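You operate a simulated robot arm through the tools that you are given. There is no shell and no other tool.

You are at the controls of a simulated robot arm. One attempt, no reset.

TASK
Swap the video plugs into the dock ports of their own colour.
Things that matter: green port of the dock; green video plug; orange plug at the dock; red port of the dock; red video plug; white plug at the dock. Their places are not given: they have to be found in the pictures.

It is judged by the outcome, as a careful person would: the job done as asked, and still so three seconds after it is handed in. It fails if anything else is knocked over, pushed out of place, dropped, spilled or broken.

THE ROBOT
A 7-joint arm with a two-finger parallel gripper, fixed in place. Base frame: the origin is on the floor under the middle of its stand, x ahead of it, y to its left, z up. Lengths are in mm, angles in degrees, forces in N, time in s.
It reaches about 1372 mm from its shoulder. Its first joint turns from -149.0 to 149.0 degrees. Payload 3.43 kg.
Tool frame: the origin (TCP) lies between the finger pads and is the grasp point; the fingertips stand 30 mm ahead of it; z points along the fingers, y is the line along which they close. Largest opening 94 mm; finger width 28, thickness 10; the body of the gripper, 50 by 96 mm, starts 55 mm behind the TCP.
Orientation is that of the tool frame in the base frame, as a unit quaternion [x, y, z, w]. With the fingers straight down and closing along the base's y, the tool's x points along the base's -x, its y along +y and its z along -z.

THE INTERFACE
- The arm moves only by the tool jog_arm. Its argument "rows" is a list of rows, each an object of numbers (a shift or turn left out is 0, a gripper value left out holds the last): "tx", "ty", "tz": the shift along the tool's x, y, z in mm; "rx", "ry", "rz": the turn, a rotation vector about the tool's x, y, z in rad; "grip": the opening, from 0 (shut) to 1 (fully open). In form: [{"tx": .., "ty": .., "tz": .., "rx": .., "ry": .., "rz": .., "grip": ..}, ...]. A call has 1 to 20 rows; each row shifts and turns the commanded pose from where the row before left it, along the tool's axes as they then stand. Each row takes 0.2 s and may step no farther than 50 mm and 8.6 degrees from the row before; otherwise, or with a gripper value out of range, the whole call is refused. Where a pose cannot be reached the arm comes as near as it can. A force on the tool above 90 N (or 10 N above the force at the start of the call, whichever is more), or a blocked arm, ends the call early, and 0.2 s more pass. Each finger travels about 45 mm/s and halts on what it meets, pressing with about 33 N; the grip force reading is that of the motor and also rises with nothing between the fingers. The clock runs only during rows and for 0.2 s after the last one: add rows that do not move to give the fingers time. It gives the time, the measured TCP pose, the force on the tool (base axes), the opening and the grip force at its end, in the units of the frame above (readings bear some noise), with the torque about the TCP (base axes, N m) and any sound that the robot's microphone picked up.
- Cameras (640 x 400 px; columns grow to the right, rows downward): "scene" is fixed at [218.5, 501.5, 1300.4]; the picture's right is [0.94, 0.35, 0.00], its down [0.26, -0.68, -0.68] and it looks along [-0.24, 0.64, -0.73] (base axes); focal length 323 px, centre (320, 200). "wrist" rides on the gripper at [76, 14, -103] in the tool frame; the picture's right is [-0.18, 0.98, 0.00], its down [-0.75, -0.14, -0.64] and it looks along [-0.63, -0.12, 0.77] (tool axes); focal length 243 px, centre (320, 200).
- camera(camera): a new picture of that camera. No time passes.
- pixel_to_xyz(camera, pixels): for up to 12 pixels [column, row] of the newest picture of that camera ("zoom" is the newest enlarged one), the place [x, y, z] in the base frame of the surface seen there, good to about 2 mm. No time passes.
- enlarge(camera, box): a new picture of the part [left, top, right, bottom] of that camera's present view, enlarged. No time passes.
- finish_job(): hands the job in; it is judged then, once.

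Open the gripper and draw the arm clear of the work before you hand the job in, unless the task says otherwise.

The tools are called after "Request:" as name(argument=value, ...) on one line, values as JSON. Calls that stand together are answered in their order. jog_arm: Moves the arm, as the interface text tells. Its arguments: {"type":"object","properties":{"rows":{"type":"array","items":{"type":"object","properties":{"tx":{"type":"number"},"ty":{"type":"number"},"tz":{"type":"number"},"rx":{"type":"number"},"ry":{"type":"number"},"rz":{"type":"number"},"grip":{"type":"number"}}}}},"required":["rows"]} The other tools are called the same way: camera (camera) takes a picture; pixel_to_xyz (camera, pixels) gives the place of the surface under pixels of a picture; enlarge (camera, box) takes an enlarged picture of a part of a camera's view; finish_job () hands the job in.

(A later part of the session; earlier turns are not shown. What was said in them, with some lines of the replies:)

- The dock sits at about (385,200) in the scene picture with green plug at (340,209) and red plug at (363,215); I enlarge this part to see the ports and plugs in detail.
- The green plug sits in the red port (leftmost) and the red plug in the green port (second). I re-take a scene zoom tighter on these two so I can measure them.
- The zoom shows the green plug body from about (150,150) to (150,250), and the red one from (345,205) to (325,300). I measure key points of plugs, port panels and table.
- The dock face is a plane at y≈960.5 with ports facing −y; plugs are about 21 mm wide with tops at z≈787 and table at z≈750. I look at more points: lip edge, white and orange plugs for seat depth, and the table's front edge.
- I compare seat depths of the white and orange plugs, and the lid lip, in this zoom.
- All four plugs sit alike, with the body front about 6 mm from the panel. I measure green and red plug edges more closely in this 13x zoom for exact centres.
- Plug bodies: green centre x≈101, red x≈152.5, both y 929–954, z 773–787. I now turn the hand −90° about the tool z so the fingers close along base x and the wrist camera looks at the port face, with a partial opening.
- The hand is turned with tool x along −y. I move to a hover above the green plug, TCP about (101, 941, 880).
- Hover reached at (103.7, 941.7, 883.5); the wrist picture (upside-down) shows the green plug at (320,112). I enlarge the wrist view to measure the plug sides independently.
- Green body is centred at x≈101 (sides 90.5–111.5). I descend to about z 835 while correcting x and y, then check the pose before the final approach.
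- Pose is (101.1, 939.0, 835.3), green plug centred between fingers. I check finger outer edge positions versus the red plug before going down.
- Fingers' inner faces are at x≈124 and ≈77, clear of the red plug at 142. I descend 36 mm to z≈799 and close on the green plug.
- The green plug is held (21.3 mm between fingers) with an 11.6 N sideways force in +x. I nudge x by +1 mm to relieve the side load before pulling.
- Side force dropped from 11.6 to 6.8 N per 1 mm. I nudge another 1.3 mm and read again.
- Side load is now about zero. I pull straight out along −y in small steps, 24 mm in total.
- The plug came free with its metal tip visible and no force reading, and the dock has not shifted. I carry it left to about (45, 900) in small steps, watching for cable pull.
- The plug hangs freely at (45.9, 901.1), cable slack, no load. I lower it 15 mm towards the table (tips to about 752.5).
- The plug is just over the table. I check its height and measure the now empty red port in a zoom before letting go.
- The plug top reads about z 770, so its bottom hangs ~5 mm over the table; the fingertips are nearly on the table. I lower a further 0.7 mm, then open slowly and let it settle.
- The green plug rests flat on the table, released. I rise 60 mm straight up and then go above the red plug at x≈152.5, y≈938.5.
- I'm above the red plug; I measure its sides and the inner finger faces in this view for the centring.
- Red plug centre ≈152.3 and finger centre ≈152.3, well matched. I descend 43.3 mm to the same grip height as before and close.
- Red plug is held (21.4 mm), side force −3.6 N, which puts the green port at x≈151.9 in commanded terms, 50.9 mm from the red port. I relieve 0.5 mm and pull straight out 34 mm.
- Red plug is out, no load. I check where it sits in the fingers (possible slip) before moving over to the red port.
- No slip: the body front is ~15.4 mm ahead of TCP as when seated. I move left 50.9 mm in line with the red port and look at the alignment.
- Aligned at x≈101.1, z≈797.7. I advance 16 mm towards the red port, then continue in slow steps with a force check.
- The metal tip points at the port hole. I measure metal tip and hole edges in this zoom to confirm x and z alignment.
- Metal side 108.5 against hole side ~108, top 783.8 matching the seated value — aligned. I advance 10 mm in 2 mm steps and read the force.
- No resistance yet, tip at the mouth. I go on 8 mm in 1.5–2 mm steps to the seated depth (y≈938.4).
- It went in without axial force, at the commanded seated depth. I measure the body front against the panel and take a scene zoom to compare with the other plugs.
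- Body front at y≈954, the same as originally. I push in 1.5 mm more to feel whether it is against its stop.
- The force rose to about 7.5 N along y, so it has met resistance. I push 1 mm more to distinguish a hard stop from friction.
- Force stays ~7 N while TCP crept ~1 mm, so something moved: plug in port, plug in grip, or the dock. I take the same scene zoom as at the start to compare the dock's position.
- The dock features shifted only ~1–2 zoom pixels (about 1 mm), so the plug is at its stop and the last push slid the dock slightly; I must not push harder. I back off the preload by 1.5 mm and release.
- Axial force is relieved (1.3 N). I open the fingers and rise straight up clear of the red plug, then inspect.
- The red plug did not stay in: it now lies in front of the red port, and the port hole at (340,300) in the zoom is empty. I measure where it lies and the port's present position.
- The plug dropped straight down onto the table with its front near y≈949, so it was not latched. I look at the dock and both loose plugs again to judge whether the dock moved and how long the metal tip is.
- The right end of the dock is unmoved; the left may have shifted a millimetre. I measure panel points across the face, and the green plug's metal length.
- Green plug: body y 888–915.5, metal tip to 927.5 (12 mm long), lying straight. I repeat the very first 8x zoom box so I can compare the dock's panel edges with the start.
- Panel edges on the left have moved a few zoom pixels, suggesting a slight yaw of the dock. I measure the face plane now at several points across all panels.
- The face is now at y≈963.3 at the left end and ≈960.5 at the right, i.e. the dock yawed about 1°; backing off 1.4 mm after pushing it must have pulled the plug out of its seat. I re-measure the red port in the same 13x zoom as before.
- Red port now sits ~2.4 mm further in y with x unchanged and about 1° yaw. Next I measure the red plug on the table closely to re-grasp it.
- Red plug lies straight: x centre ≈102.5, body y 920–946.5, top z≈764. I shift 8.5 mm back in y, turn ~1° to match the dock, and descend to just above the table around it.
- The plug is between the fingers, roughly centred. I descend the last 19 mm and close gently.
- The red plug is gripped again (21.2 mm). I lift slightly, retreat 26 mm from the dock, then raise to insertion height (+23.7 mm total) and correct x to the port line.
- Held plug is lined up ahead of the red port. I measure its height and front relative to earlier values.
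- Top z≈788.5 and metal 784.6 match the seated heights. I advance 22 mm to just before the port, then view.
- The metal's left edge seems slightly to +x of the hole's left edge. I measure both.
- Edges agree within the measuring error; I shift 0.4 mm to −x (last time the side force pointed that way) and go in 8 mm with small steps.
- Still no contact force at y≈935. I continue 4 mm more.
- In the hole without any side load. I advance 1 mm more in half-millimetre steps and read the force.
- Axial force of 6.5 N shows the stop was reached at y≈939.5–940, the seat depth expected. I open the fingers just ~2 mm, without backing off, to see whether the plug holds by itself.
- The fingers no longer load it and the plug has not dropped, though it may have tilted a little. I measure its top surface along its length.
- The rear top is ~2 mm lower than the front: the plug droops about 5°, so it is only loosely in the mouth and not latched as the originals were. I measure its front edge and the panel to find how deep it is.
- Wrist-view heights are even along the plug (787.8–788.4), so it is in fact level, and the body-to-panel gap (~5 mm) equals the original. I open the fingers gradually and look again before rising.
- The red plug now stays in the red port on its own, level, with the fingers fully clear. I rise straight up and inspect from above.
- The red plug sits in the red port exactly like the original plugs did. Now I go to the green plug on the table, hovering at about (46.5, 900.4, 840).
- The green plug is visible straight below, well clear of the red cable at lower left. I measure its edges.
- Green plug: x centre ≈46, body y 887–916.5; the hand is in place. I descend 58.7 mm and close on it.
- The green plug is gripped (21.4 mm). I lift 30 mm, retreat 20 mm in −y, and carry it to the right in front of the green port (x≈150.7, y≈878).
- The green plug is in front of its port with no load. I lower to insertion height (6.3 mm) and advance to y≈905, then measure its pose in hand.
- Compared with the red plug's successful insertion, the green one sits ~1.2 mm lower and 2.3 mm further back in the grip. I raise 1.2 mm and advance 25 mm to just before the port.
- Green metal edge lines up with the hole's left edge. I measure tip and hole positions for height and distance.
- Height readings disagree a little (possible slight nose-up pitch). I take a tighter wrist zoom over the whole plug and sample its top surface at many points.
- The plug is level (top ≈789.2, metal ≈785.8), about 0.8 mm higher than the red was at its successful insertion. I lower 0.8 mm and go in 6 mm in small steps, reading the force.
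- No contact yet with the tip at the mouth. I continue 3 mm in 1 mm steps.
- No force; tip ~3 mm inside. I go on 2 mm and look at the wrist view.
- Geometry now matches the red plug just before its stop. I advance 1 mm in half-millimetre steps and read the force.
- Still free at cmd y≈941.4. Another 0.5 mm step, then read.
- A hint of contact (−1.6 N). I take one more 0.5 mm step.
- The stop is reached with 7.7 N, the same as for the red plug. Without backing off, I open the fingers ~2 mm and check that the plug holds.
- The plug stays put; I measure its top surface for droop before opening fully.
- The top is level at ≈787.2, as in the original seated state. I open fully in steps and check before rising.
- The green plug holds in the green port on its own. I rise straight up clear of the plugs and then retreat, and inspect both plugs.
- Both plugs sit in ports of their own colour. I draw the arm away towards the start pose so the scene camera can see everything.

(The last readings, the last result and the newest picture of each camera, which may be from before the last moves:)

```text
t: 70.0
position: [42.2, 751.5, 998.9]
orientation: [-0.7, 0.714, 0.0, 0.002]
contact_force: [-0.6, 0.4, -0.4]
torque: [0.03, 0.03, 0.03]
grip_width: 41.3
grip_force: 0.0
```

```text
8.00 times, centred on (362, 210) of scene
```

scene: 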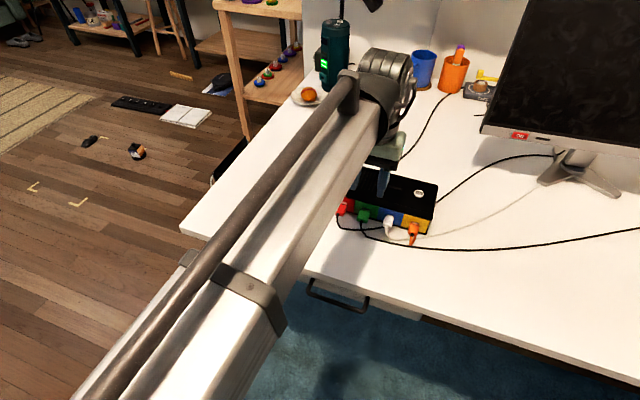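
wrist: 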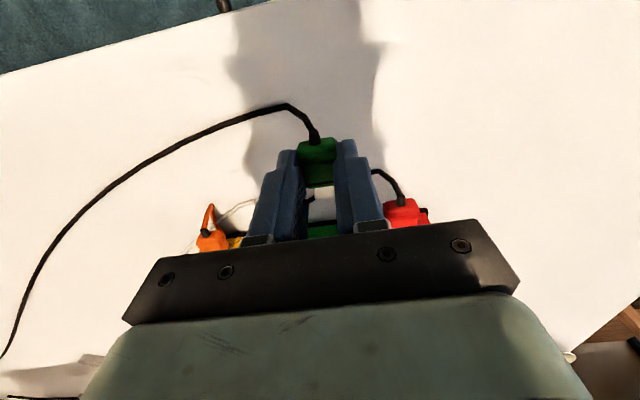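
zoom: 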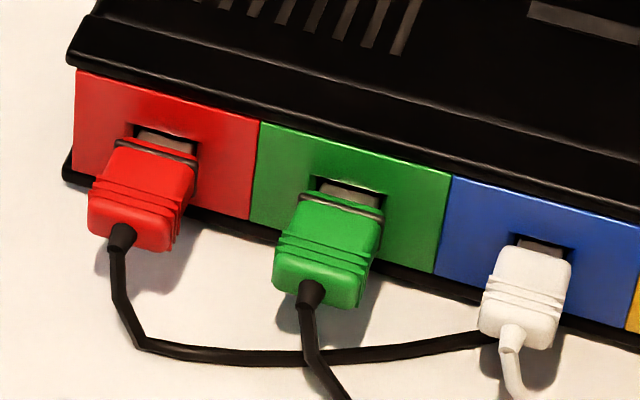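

With the arm clear, the picture shows red in red and green in green, white and orange untouched. I measure the seat depths and the dock's face once more.

Request:
pixel_to_xyz(camera="zoom", pixels=[[155, 158], [145, 190], [190, 168], [120, 142], [340, 208], [330, 245], [380, 215], [310, 195], [90, 110], [230, 180], [270, 200], [420, 220]])

Request:
enlarge(camera="scene", box=[330, 195, 375, 225])

```text
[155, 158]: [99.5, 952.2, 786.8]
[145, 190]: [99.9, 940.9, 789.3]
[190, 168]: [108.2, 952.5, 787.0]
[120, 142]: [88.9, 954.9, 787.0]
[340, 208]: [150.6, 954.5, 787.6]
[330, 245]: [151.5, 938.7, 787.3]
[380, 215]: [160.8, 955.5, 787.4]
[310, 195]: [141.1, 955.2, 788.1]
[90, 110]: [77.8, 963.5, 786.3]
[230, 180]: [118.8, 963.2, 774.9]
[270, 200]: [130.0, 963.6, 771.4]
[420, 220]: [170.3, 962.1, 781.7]
```

```text
13.33 times, centred on (352, 210) of scene
```

zoom: 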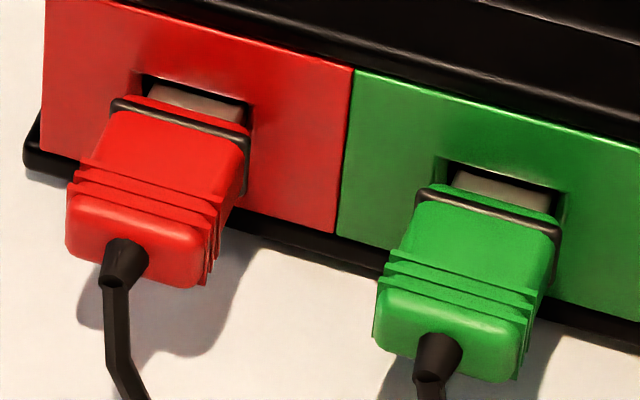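

Both look seated. For a fair depth comparison I zoom at the same scale on the untouched white and orange plugs.

Request:
enlarge(camera="scene", box=[375, 205, 420, 235])

Request:
enlarge(camera="scene", box=[330, 195, 353, 213])

Request:
enlarge(camera="scene", box=[354, 202, 377, 220])

Request:
enlarge(camera="scene", box=[404, 215, 427, 233])

```text
13.33 times, centred on (398, 220) of scene
```

zoom: 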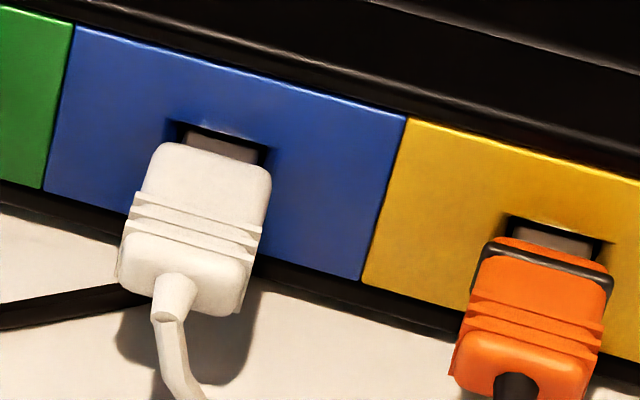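

```text
16.00 times, centred on (342, 204) of scene
```

zoom: 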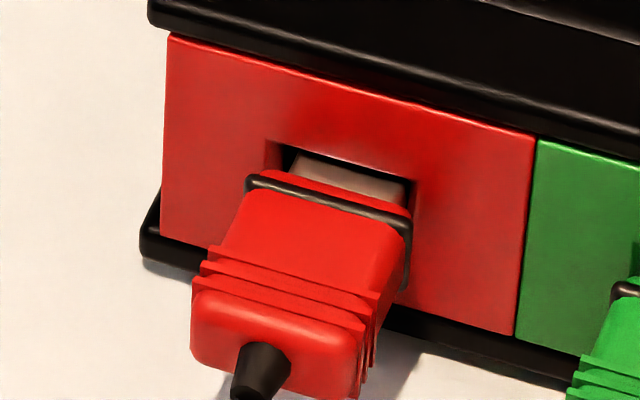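

```text
16.00 times, centred on (366, 211) of scene
```

zoom: 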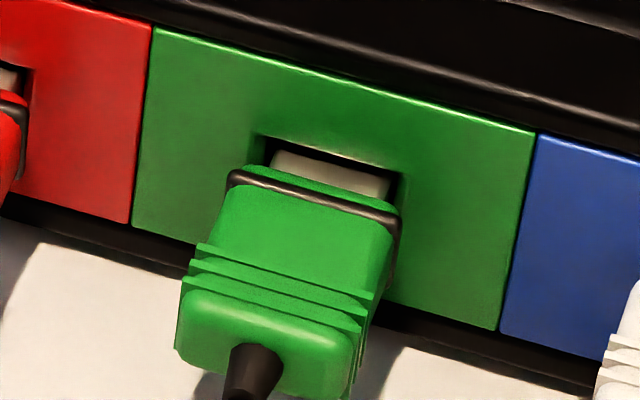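

```text
16.00 times, centred on (416, 224) of scene
```

zoom: 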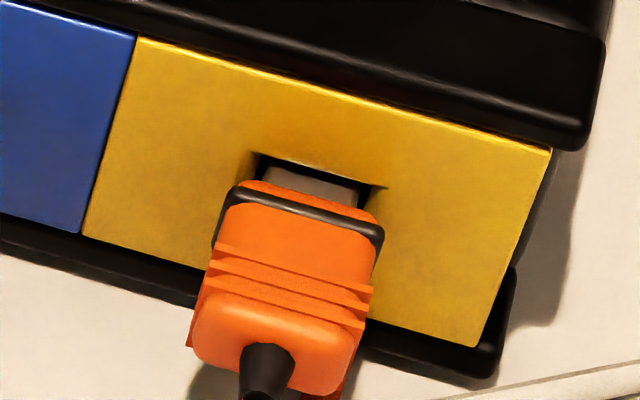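

Visible metal strips look alike, green maybe a touch longer. I sample a column across the body-front/metal edge on the orange plug as reference.

Request:
pixel_to_xyz(camera="zoom", pixels=[[310, 160], [310, 166], [310, 172], [310, 178], [310, 184], [310, 188], [310, 192], [310, 196], [310, 200], [310, 206], [310, 212], [310, 220]])

Request:
enlarge(camera="scene", box=[354, 202, 377, 220])

```text
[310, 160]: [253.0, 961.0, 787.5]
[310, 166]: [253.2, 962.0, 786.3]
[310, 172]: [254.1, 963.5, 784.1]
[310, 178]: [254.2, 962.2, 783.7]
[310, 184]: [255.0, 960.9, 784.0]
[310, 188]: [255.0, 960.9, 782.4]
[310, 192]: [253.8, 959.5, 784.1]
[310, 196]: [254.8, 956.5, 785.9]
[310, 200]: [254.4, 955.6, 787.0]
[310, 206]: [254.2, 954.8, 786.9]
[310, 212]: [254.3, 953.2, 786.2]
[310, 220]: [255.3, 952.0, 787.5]
```

```text
16.00 times, centred on (366, 211) of scene
```

zoom: 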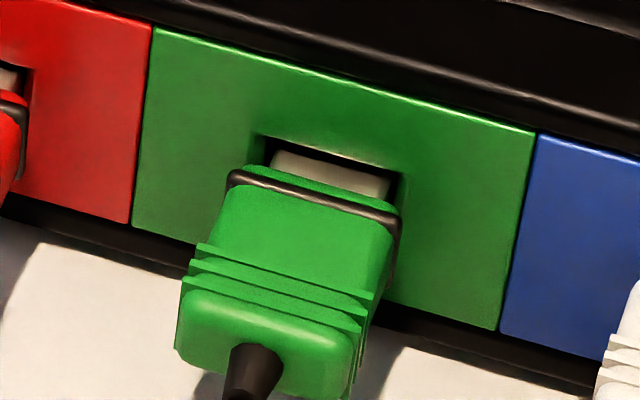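

Orange reference: body front at y≈956.5 against a face at ≈960.5 there. Now the same sampling on the green plug.

Request:
pixel_to_xyz(camera="zoom", pixels=[[330, 145], [330, 150], [330, 156], [330, 162], [330, 168], [330, 174], [330, 180], [330, 185], [330, 190], [330, 195], [330, 203], [330, 212]])

Request:
pixel_to_xyz(camera="zoom", pixels=[[200, 100], [180, 180], [430, 140], [450, 250], [300, 90], [480, 200], [220, 150], [440, 180], [570, 170], [560, 280], [80, 80], [80, 180]])

Request:
enlarge(camera="scene", box=[330, 195, 353, 213])

```text
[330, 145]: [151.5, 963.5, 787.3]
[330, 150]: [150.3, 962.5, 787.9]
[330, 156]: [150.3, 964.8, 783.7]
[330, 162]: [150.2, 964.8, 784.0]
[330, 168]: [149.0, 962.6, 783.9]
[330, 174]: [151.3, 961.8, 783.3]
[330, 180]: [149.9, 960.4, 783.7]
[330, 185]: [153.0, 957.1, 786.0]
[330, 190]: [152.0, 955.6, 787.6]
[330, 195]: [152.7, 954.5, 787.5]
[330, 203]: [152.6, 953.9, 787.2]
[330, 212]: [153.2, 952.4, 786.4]
```

```text
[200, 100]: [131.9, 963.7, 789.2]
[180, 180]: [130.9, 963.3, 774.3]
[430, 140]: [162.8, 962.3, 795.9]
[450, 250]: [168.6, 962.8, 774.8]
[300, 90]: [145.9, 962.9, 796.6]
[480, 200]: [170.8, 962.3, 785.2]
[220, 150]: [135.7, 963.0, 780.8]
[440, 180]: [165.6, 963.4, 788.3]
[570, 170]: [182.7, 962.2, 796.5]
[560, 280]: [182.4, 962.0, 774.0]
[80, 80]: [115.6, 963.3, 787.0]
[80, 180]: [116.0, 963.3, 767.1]
```

```text
16.00 times, centred on (342, 204) of scene
```

zoom: 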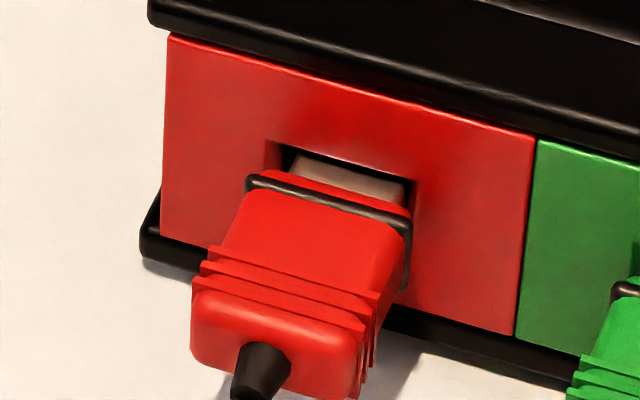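

Green's front is at ≈957.5 against a face at ≈962.9 (gap ~5.4, versus ~3.9 for orange). Now the red one.

Request:
pixel_to_xyz(camera="zoom", pixels=[[340, 150], [340, 156], [340, 162], [340, 168], [340, 174], [340, 180], [340, 185], [340, 190], [340, 195], [340, 200], [340, 208], [340, 218]])

Request:
pixel_to_xyz(camera="zoom", pixels=[[220, 100], [200, 180], [320, 110], [440, 150], [450, 250], [460, 200], [230, 140], [390, 130], [490, 290], [480, 150], [190, 220], [280, 80]])

Request:
enlarge(camera="scene", box=[404, 215, 427, 233])

```text
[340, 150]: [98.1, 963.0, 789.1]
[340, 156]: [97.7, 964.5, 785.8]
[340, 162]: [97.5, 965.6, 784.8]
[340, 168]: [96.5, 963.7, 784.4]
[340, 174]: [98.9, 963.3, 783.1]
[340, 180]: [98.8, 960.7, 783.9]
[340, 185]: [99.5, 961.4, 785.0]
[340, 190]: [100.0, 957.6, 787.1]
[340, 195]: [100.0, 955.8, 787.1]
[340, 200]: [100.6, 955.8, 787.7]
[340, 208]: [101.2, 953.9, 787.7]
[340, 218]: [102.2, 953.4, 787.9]
```

```text
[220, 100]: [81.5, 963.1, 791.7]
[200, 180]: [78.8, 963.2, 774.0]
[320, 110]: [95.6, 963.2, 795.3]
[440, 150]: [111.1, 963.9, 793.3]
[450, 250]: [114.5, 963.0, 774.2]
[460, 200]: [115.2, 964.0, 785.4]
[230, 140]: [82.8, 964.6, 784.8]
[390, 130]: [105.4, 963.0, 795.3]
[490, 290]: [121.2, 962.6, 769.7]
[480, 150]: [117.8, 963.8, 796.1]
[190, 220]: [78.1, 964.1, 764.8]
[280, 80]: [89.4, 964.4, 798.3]
```

```text
16.00 times, centred on (416, 224) of scene
```

zoom: 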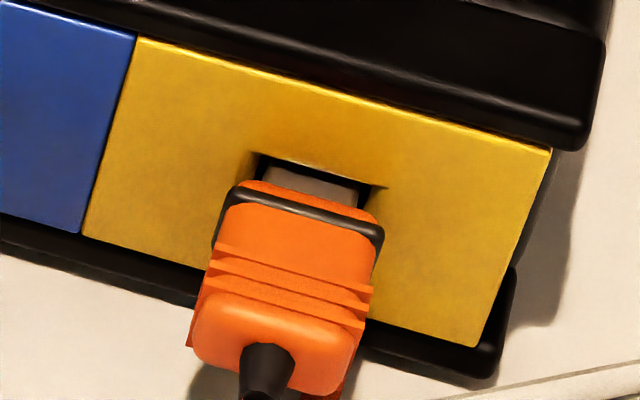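

Request:
pixel_to_xyz(camera="zoom", pixels=[[200, 100], [150, 130], [300, 120], [420, 160], [450, 200], [440, 280], [480, 160], [120, 200], [500, 240], [180, 180], [400, 140], [520, 170]])

Request:
pixel_to_xyz(camera="zoom", pixels=[[290, 182], [290, 186], [290, 190], [290, 194], [290, 198], [330, 188], [330, 192], [330, 196], [330, 200], [330, 204], [330, 208], [290, 202]])

```text
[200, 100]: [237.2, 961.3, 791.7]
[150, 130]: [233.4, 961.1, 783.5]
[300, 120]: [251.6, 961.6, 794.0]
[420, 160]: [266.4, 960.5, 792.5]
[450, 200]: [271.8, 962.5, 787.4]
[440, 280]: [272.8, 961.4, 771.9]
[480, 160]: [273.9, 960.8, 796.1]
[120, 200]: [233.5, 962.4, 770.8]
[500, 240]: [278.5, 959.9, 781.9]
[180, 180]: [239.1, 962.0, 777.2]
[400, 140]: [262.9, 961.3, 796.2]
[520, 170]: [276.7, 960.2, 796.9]
```

```text
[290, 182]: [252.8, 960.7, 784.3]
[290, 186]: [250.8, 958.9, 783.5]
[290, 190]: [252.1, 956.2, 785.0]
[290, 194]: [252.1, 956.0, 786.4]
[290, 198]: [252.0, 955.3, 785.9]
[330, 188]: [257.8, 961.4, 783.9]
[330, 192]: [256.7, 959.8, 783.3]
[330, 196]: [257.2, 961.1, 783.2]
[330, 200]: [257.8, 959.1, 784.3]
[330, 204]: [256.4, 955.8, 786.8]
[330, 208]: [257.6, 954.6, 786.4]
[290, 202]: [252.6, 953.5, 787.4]
```

All four gaps agree within about 1 mm (orange ~4.1, red ~4.5, green ~5 mm), and both moved plugs sit level and hold. I open the gripper fully with the arm clear, wait a moment, and take a last look for stability.

Request:
jog_arm(rows=[{"grip": 1.0}, {}, {}, {}, {}, {}, {}, {}, {}, {}, {}, {}, {}, {}, {}])

Request:
camera(camera="scene")

Request:
enlarge(camera="scene", box=[310, 150, 460, 250])

```text
t: 73.2
position: [42.7, 752.2, 998.0]
orientation: [-0.701, 0.713, -0.001, 0.002]
contact_force: [0.4, 0.7, -1.1]
torque: [0.01, -0.01, 0.07]
grip_width: 94.0
grip_force: 0.1
```

```text
taken
```

scene: 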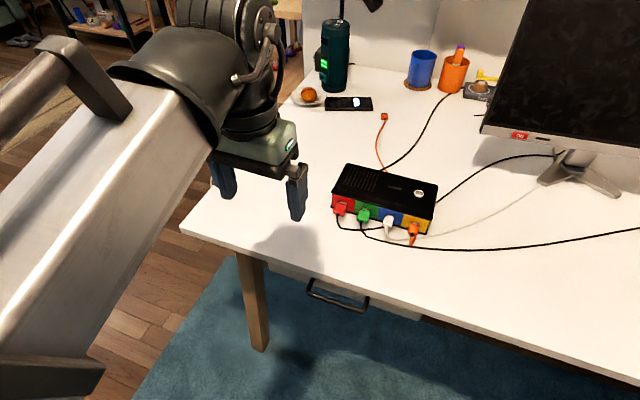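

```text
4.00 times, centred on (385, 200) of scene
```

zoom: 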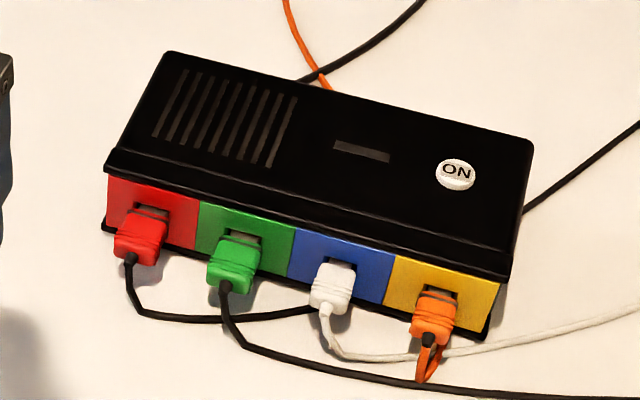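

The last picture is unchanged: red plug in the red port, green plug in the green port, white and orange plugs still in theirs, and the arm clear with the gripper open. I hand the job in.

Request:
finish_job()

```text
The job is handed in.
```

The two video plugs are swapped: the red plug is in the red port and the green plug is in the green port. Both stayed level and in place for several seconds with the arm clear before I handed the job in.

A few things did not go perfectly:

- **Red plug dropped once:** on the first try it had not held in the port. It fell about 23 mm onto the table when I let go, and I picked it up and reinserted it.
- **Dock shifted slightly:** pushing the red plug in moved the left end of the dock back about 3 mm and turned it about 1 degree. The white and orange plugs moved with it by 1 to 2 mm and stayed plugged in. I left the dock there rather than risk disturbing the plugs.
- **Seating depth:** the gap between plug body and port is about 4.5 mm for red and 5 mm for green, against about 4 mm for the untouched orange plug. My measurements are only good to about 2 mm, so green may be up to about 1 mm less deep. I did not push harder because about 7.5 N already moved the dock.

The microphone picked up no click for either plug, so they may be held only by their fit in the ports.
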